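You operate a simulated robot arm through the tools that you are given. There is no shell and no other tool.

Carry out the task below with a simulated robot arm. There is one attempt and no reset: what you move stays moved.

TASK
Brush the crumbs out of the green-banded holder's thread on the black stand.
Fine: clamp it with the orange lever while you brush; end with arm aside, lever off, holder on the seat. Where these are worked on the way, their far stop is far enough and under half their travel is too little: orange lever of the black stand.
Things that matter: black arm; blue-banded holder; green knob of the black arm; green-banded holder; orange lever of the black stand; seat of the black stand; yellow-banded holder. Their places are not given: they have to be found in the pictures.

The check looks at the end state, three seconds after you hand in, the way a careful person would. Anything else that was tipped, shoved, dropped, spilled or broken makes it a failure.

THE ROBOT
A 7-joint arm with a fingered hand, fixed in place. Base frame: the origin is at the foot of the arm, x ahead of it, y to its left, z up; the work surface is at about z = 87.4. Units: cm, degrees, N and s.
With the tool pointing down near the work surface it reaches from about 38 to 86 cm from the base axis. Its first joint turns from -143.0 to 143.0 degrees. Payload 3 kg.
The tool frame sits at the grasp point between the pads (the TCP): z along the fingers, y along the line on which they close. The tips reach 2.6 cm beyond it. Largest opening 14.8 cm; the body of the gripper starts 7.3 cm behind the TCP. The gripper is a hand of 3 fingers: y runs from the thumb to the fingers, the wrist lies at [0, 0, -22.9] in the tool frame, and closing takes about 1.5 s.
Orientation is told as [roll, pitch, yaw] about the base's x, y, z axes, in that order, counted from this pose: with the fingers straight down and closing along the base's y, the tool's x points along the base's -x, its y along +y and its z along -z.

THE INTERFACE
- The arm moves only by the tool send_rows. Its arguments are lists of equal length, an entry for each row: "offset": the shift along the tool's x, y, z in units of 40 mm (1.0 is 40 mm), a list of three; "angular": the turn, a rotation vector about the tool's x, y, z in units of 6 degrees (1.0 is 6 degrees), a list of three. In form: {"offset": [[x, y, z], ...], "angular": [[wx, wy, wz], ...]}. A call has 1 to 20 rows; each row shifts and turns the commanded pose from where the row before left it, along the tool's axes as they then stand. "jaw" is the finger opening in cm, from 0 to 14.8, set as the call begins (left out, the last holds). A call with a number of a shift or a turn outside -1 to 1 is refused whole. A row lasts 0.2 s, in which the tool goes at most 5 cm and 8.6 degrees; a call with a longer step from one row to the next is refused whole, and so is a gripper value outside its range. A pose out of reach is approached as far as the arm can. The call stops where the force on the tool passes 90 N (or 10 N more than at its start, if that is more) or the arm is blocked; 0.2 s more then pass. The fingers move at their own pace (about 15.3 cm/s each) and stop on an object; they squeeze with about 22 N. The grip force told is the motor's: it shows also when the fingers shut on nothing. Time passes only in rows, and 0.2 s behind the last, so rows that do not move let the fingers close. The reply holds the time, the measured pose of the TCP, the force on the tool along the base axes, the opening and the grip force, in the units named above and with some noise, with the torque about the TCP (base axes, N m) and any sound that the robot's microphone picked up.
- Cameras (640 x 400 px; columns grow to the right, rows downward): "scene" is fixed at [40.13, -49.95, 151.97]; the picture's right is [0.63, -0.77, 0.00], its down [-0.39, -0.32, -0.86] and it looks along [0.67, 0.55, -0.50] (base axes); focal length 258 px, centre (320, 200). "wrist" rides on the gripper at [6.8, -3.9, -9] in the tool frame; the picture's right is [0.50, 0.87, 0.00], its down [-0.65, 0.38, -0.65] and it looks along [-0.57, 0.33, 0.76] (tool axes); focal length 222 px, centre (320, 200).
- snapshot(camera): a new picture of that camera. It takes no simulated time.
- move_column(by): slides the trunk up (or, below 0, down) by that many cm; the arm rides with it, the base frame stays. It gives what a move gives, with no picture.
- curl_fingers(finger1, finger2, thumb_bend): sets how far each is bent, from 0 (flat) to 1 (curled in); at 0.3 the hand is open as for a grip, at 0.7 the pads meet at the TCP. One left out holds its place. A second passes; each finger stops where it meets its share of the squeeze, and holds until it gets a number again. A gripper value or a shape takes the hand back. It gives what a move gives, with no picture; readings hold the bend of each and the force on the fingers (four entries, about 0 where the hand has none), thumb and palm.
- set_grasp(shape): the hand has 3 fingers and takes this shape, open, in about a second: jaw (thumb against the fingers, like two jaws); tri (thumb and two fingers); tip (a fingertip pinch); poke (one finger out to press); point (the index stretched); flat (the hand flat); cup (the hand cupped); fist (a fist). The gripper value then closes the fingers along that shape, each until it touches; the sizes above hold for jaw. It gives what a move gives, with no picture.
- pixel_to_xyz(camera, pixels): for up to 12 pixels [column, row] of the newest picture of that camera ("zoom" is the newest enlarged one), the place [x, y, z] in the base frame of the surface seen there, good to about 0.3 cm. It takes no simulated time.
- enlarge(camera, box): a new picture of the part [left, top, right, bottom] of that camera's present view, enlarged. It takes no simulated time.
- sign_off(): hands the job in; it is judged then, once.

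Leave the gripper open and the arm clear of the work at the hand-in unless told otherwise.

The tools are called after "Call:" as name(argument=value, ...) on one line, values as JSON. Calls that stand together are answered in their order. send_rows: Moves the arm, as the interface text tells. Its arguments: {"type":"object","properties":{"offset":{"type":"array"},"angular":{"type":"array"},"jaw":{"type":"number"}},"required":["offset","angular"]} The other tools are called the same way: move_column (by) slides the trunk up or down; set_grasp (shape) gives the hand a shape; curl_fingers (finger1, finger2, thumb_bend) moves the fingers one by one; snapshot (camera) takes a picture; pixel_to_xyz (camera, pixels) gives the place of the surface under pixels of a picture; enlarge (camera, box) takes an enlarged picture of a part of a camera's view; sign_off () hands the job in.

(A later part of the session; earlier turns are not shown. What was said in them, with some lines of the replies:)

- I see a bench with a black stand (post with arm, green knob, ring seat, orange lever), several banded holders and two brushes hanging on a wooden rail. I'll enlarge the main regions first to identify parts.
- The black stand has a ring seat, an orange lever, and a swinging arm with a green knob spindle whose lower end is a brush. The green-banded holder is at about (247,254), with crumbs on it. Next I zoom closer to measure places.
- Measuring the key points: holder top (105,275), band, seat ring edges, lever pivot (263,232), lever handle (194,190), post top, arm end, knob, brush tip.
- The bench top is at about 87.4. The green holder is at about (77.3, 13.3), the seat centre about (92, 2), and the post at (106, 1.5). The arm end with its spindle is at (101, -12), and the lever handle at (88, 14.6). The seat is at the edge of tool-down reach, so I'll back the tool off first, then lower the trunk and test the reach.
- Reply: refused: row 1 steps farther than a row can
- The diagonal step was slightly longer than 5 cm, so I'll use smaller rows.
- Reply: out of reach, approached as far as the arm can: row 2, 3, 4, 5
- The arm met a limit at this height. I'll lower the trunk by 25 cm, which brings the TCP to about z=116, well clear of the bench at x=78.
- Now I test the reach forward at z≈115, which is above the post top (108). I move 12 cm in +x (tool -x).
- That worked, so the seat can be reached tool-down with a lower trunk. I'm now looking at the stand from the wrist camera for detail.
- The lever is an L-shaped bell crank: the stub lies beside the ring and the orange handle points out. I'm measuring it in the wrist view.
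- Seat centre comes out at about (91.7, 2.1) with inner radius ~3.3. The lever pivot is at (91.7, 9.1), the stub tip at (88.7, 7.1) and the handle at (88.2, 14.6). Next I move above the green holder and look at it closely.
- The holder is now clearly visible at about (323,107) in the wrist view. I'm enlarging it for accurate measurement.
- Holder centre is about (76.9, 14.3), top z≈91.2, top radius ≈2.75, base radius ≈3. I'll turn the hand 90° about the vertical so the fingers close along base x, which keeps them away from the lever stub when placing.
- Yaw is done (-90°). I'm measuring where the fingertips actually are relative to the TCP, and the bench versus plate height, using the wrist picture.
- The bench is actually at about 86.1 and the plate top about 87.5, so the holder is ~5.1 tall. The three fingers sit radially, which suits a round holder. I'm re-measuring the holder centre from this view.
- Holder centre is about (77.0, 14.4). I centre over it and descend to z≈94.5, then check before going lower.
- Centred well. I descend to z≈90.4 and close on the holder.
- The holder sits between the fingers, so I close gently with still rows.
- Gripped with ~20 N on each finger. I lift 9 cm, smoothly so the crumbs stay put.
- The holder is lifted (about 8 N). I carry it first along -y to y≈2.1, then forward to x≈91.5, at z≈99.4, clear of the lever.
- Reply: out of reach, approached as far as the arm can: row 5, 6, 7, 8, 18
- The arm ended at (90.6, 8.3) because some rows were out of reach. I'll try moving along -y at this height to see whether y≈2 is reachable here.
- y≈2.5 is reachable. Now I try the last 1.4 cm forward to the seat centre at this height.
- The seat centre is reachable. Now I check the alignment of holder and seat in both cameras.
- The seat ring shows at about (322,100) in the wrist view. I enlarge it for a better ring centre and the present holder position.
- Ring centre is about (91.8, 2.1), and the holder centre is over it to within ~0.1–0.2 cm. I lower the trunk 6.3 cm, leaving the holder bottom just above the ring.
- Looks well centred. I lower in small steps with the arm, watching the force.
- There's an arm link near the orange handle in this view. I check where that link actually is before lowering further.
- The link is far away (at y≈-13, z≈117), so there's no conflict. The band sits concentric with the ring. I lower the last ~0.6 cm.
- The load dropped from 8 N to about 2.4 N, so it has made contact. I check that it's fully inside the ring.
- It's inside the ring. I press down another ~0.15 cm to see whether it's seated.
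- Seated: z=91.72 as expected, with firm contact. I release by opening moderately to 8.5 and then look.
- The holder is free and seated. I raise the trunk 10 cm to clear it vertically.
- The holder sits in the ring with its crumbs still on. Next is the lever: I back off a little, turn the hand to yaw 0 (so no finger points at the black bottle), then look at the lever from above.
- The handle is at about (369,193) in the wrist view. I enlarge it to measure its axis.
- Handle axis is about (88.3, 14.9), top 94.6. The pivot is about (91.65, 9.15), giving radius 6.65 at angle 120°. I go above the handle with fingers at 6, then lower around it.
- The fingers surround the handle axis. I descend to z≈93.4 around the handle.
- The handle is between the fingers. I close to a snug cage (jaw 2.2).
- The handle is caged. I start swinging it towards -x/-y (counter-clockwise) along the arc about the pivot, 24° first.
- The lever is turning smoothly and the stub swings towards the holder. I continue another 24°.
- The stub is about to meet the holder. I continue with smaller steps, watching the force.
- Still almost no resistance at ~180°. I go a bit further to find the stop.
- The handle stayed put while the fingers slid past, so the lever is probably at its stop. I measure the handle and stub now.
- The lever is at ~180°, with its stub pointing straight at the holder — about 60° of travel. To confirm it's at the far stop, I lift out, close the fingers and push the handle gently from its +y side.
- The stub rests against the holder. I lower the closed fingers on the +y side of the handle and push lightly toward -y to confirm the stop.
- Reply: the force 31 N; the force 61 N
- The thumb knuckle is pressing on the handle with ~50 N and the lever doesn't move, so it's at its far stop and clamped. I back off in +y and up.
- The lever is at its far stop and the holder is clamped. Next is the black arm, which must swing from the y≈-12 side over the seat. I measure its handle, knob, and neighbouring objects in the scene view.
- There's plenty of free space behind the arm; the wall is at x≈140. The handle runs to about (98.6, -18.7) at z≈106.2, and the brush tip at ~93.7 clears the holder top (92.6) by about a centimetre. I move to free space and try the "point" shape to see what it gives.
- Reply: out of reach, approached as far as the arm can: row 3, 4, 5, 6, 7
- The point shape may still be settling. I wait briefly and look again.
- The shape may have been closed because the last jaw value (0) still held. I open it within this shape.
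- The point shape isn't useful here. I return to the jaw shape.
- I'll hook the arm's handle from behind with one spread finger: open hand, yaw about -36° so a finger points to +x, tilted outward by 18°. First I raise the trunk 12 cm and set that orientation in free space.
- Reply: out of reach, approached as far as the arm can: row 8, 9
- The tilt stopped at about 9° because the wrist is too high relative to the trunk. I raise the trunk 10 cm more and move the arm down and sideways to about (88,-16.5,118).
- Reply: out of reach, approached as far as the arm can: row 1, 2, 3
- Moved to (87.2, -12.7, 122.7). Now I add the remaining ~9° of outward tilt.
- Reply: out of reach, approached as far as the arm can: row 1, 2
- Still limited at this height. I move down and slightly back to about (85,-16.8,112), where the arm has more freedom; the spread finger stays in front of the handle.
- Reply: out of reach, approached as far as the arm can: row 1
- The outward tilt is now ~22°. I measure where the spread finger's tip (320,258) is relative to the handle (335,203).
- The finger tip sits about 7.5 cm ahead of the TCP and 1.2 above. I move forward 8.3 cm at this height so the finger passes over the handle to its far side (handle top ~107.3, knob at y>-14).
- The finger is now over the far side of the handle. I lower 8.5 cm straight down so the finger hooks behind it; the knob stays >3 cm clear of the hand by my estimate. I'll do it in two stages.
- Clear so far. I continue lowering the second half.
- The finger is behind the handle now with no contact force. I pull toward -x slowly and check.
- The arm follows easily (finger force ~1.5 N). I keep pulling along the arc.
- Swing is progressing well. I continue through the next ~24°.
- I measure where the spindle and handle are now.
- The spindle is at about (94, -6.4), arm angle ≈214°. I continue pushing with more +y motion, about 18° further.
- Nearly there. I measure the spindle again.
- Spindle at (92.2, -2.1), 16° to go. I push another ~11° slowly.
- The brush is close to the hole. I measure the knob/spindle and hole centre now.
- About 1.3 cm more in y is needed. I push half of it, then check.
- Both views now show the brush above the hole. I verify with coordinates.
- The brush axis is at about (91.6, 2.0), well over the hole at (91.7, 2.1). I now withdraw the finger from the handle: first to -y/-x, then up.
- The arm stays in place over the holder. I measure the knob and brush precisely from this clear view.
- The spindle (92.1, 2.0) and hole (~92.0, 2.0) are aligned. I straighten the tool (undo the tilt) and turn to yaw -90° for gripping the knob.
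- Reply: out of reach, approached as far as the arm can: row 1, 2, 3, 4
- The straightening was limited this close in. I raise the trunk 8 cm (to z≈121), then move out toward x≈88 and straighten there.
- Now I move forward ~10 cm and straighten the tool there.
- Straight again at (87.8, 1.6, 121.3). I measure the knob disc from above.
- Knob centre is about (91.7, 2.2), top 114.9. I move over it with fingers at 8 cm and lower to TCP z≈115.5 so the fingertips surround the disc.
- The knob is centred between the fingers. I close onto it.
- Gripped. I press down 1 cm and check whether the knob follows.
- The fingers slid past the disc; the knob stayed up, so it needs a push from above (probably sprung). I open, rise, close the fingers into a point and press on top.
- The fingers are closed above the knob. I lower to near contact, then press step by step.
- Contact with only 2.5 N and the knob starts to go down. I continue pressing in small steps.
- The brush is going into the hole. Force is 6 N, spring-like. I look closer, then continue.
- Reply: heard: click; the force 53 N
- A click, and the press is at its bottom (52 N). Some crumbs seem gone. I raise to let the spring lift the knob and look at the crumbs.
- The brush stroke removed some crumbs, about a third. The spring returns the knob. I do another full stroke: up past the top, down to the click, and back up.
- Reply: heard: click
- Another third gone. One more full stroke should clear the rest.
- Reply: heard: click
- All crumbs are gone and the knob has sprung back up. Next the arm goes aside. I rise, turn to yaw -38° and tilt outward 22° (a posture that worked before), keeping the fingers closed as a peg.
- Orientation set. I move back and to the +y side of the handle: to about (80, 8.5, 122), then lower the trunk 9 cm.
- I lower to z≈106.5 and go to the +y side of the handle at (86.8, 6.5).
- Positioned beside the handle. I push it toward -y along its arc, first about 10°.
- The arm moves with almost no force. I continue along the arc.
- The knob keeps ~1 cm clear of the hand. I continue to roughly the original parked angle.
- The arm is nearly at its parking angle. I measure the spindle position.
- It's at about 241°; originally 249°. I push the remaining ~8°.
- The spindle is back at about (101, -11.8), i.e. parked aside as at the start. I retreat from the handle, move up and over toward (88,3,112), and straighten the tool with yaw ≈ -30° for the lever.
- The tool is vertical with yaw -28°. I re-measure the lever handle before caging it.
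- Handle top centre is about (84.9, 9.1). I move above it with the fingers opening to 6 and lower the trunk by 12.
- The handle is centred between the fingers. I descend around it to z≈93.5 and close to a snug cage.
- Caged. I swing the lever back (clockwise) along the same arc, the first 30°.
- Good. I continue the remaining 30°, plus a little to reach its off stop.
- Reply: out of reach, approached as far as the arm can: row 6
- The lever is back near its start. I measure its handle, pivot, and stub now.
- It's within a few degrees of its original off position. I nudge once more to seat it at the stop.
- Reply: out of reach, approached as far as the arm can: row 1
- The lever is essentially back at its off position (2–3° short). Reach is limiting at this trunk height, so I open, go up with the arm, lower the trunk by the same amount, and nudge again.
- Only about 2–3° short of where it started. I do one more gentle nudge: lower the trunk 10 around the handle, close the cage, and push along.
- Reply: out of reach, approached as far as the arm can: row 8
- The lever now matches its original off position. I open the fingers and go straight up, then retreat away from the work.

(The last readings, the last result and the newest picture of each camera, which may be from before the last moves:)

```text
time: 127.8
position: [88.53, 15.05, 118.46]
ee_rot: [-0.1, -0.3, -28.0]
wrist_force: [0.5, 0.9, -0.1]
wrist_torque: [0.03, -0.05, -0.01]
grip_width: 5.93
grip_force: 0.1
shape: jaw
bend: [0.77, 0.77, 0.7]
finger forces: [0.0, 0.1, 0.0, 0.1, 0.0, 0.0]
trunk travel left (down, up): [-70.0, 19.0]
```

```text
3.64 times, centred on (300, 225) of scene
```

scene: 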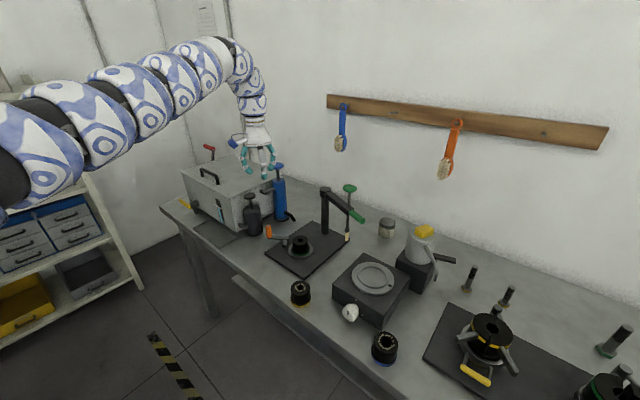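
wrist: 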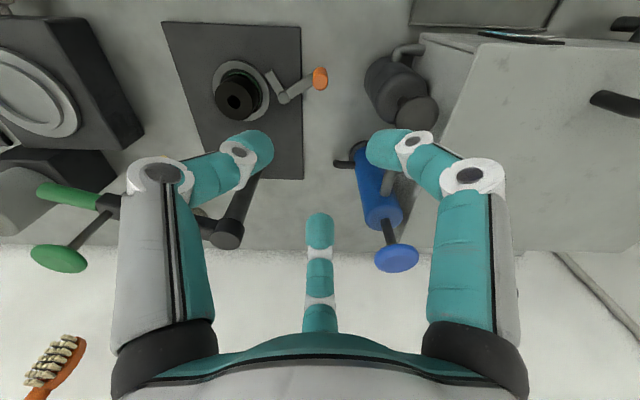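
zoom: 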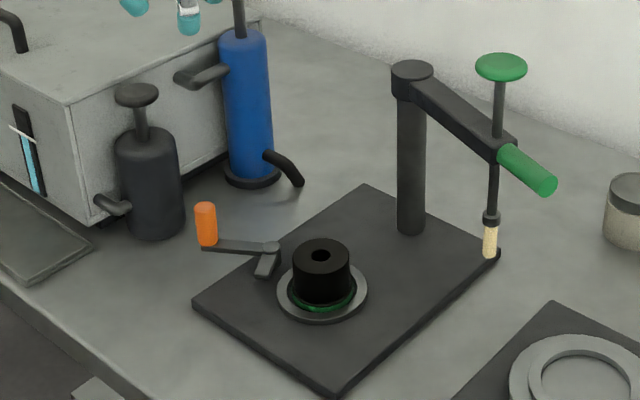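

Arm parked, lever off, holder on the seat, and the other holders are unchanged. I verify the holder closely, then raise the hand further clear with the gripper open.

Call:
enlarge(camera="scene", box=[280, 225, 320, 255])

Call:
move_column(by=18)

Call:
send_rows(offset=[[0, 0, 0], [0, 0, 0], [0, 0, 0], [0, 0, 0], [0, 0, 0], [0, 0, 0]], angular=[[0, 0, 0], [0, 0, 0], [0, 0, 0], [0, 0, 0], [0, 0, 0], [0, 0, 0]], jaw=14.8)

Call:
snapshot(camera="scene")

Call:
snapshot(camera="wrist")

```text
13.33 times, centred on (300, 240) of scene
```

zoom: 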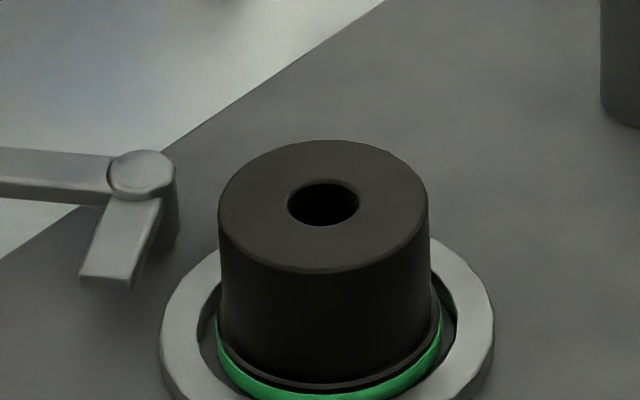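

```text
time: 129.8
position: [88.57, 15.14, 136.42]
ee_rot: [-0.2, -0.2, -28.1]
wrist_force: [0.2, -0.6, -0.4]
wrist_torque: [0.0, 0.05, -0.01]
grip_width: 5.95
grip_force: 0.0
shape: jaw
bend: [0.77, 0.77, 0.7]
finger forces: [0.1, 0.1, 0.0, 0.0, 0.1, 0.0]
trunk travel left (down, up): [-88.0, 1.0]
```

```text
time: 131.2
position: [88.67, 15.19, 136.54]
ee_rot: [-0.2, -0.3, -28.2]
wrist_force: [0.5, -0.3, -0.4]
wrist_torque: [0.01, 0.0, 0.02]
grip_width: 14.8
grip_force: 0.0
shape: jaw
bend: [0.3, 0.3, 0.3]
finger forces: [0.1, 0.0, 0.0, 0.1, 0.1, 0.1]
trunk travel left (down, up): [-88.0, 1.0]
```

```text
taken
```

scene: 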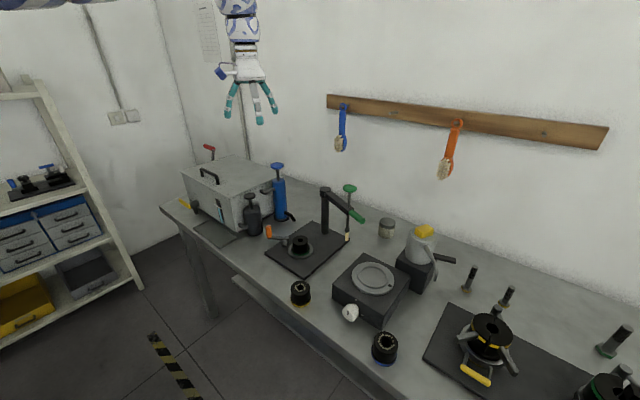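

```text
taken
```

wrist: 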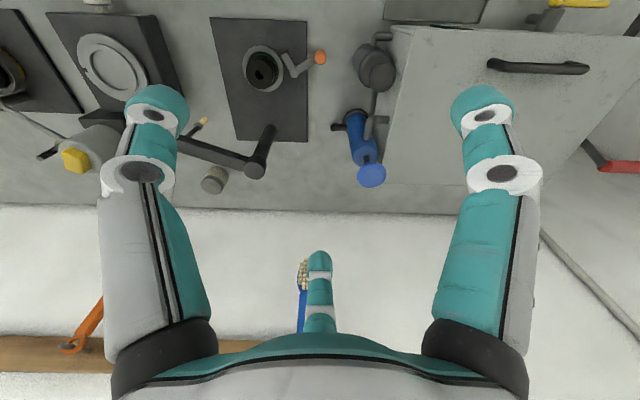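

The holder's hole is clean and it stands in the seat ring. The lever is off, the black arm is parked aside, and nothing else has moved. The gripper is open and well clear, so I'm handing in.

Call:
sign_off()

```text
The job is handed in.
```

I brushed the crumbs out of the green-banded holder's thread, and the job is handed in. The result of the check hasn't come back.

- **Clamping:** I set the holder in the seat ring and turned the orange lever to its far stop. It didn't move when pushed with about 50 N.
- **Brushing:** I swung the black arm over the holder and pressed the green knob down three times. Each press clicked and cleared about a third of the crumbs, and none were visible after the third.
- **End state:** The arm is back at its original parked angle, the lever is back in its off position, and the holder is upright on the seat. The gripper is open and well clear of the bench.

In the last pictures the yellow- and blue-banded holders and the rest of the bench look as they did at the start.
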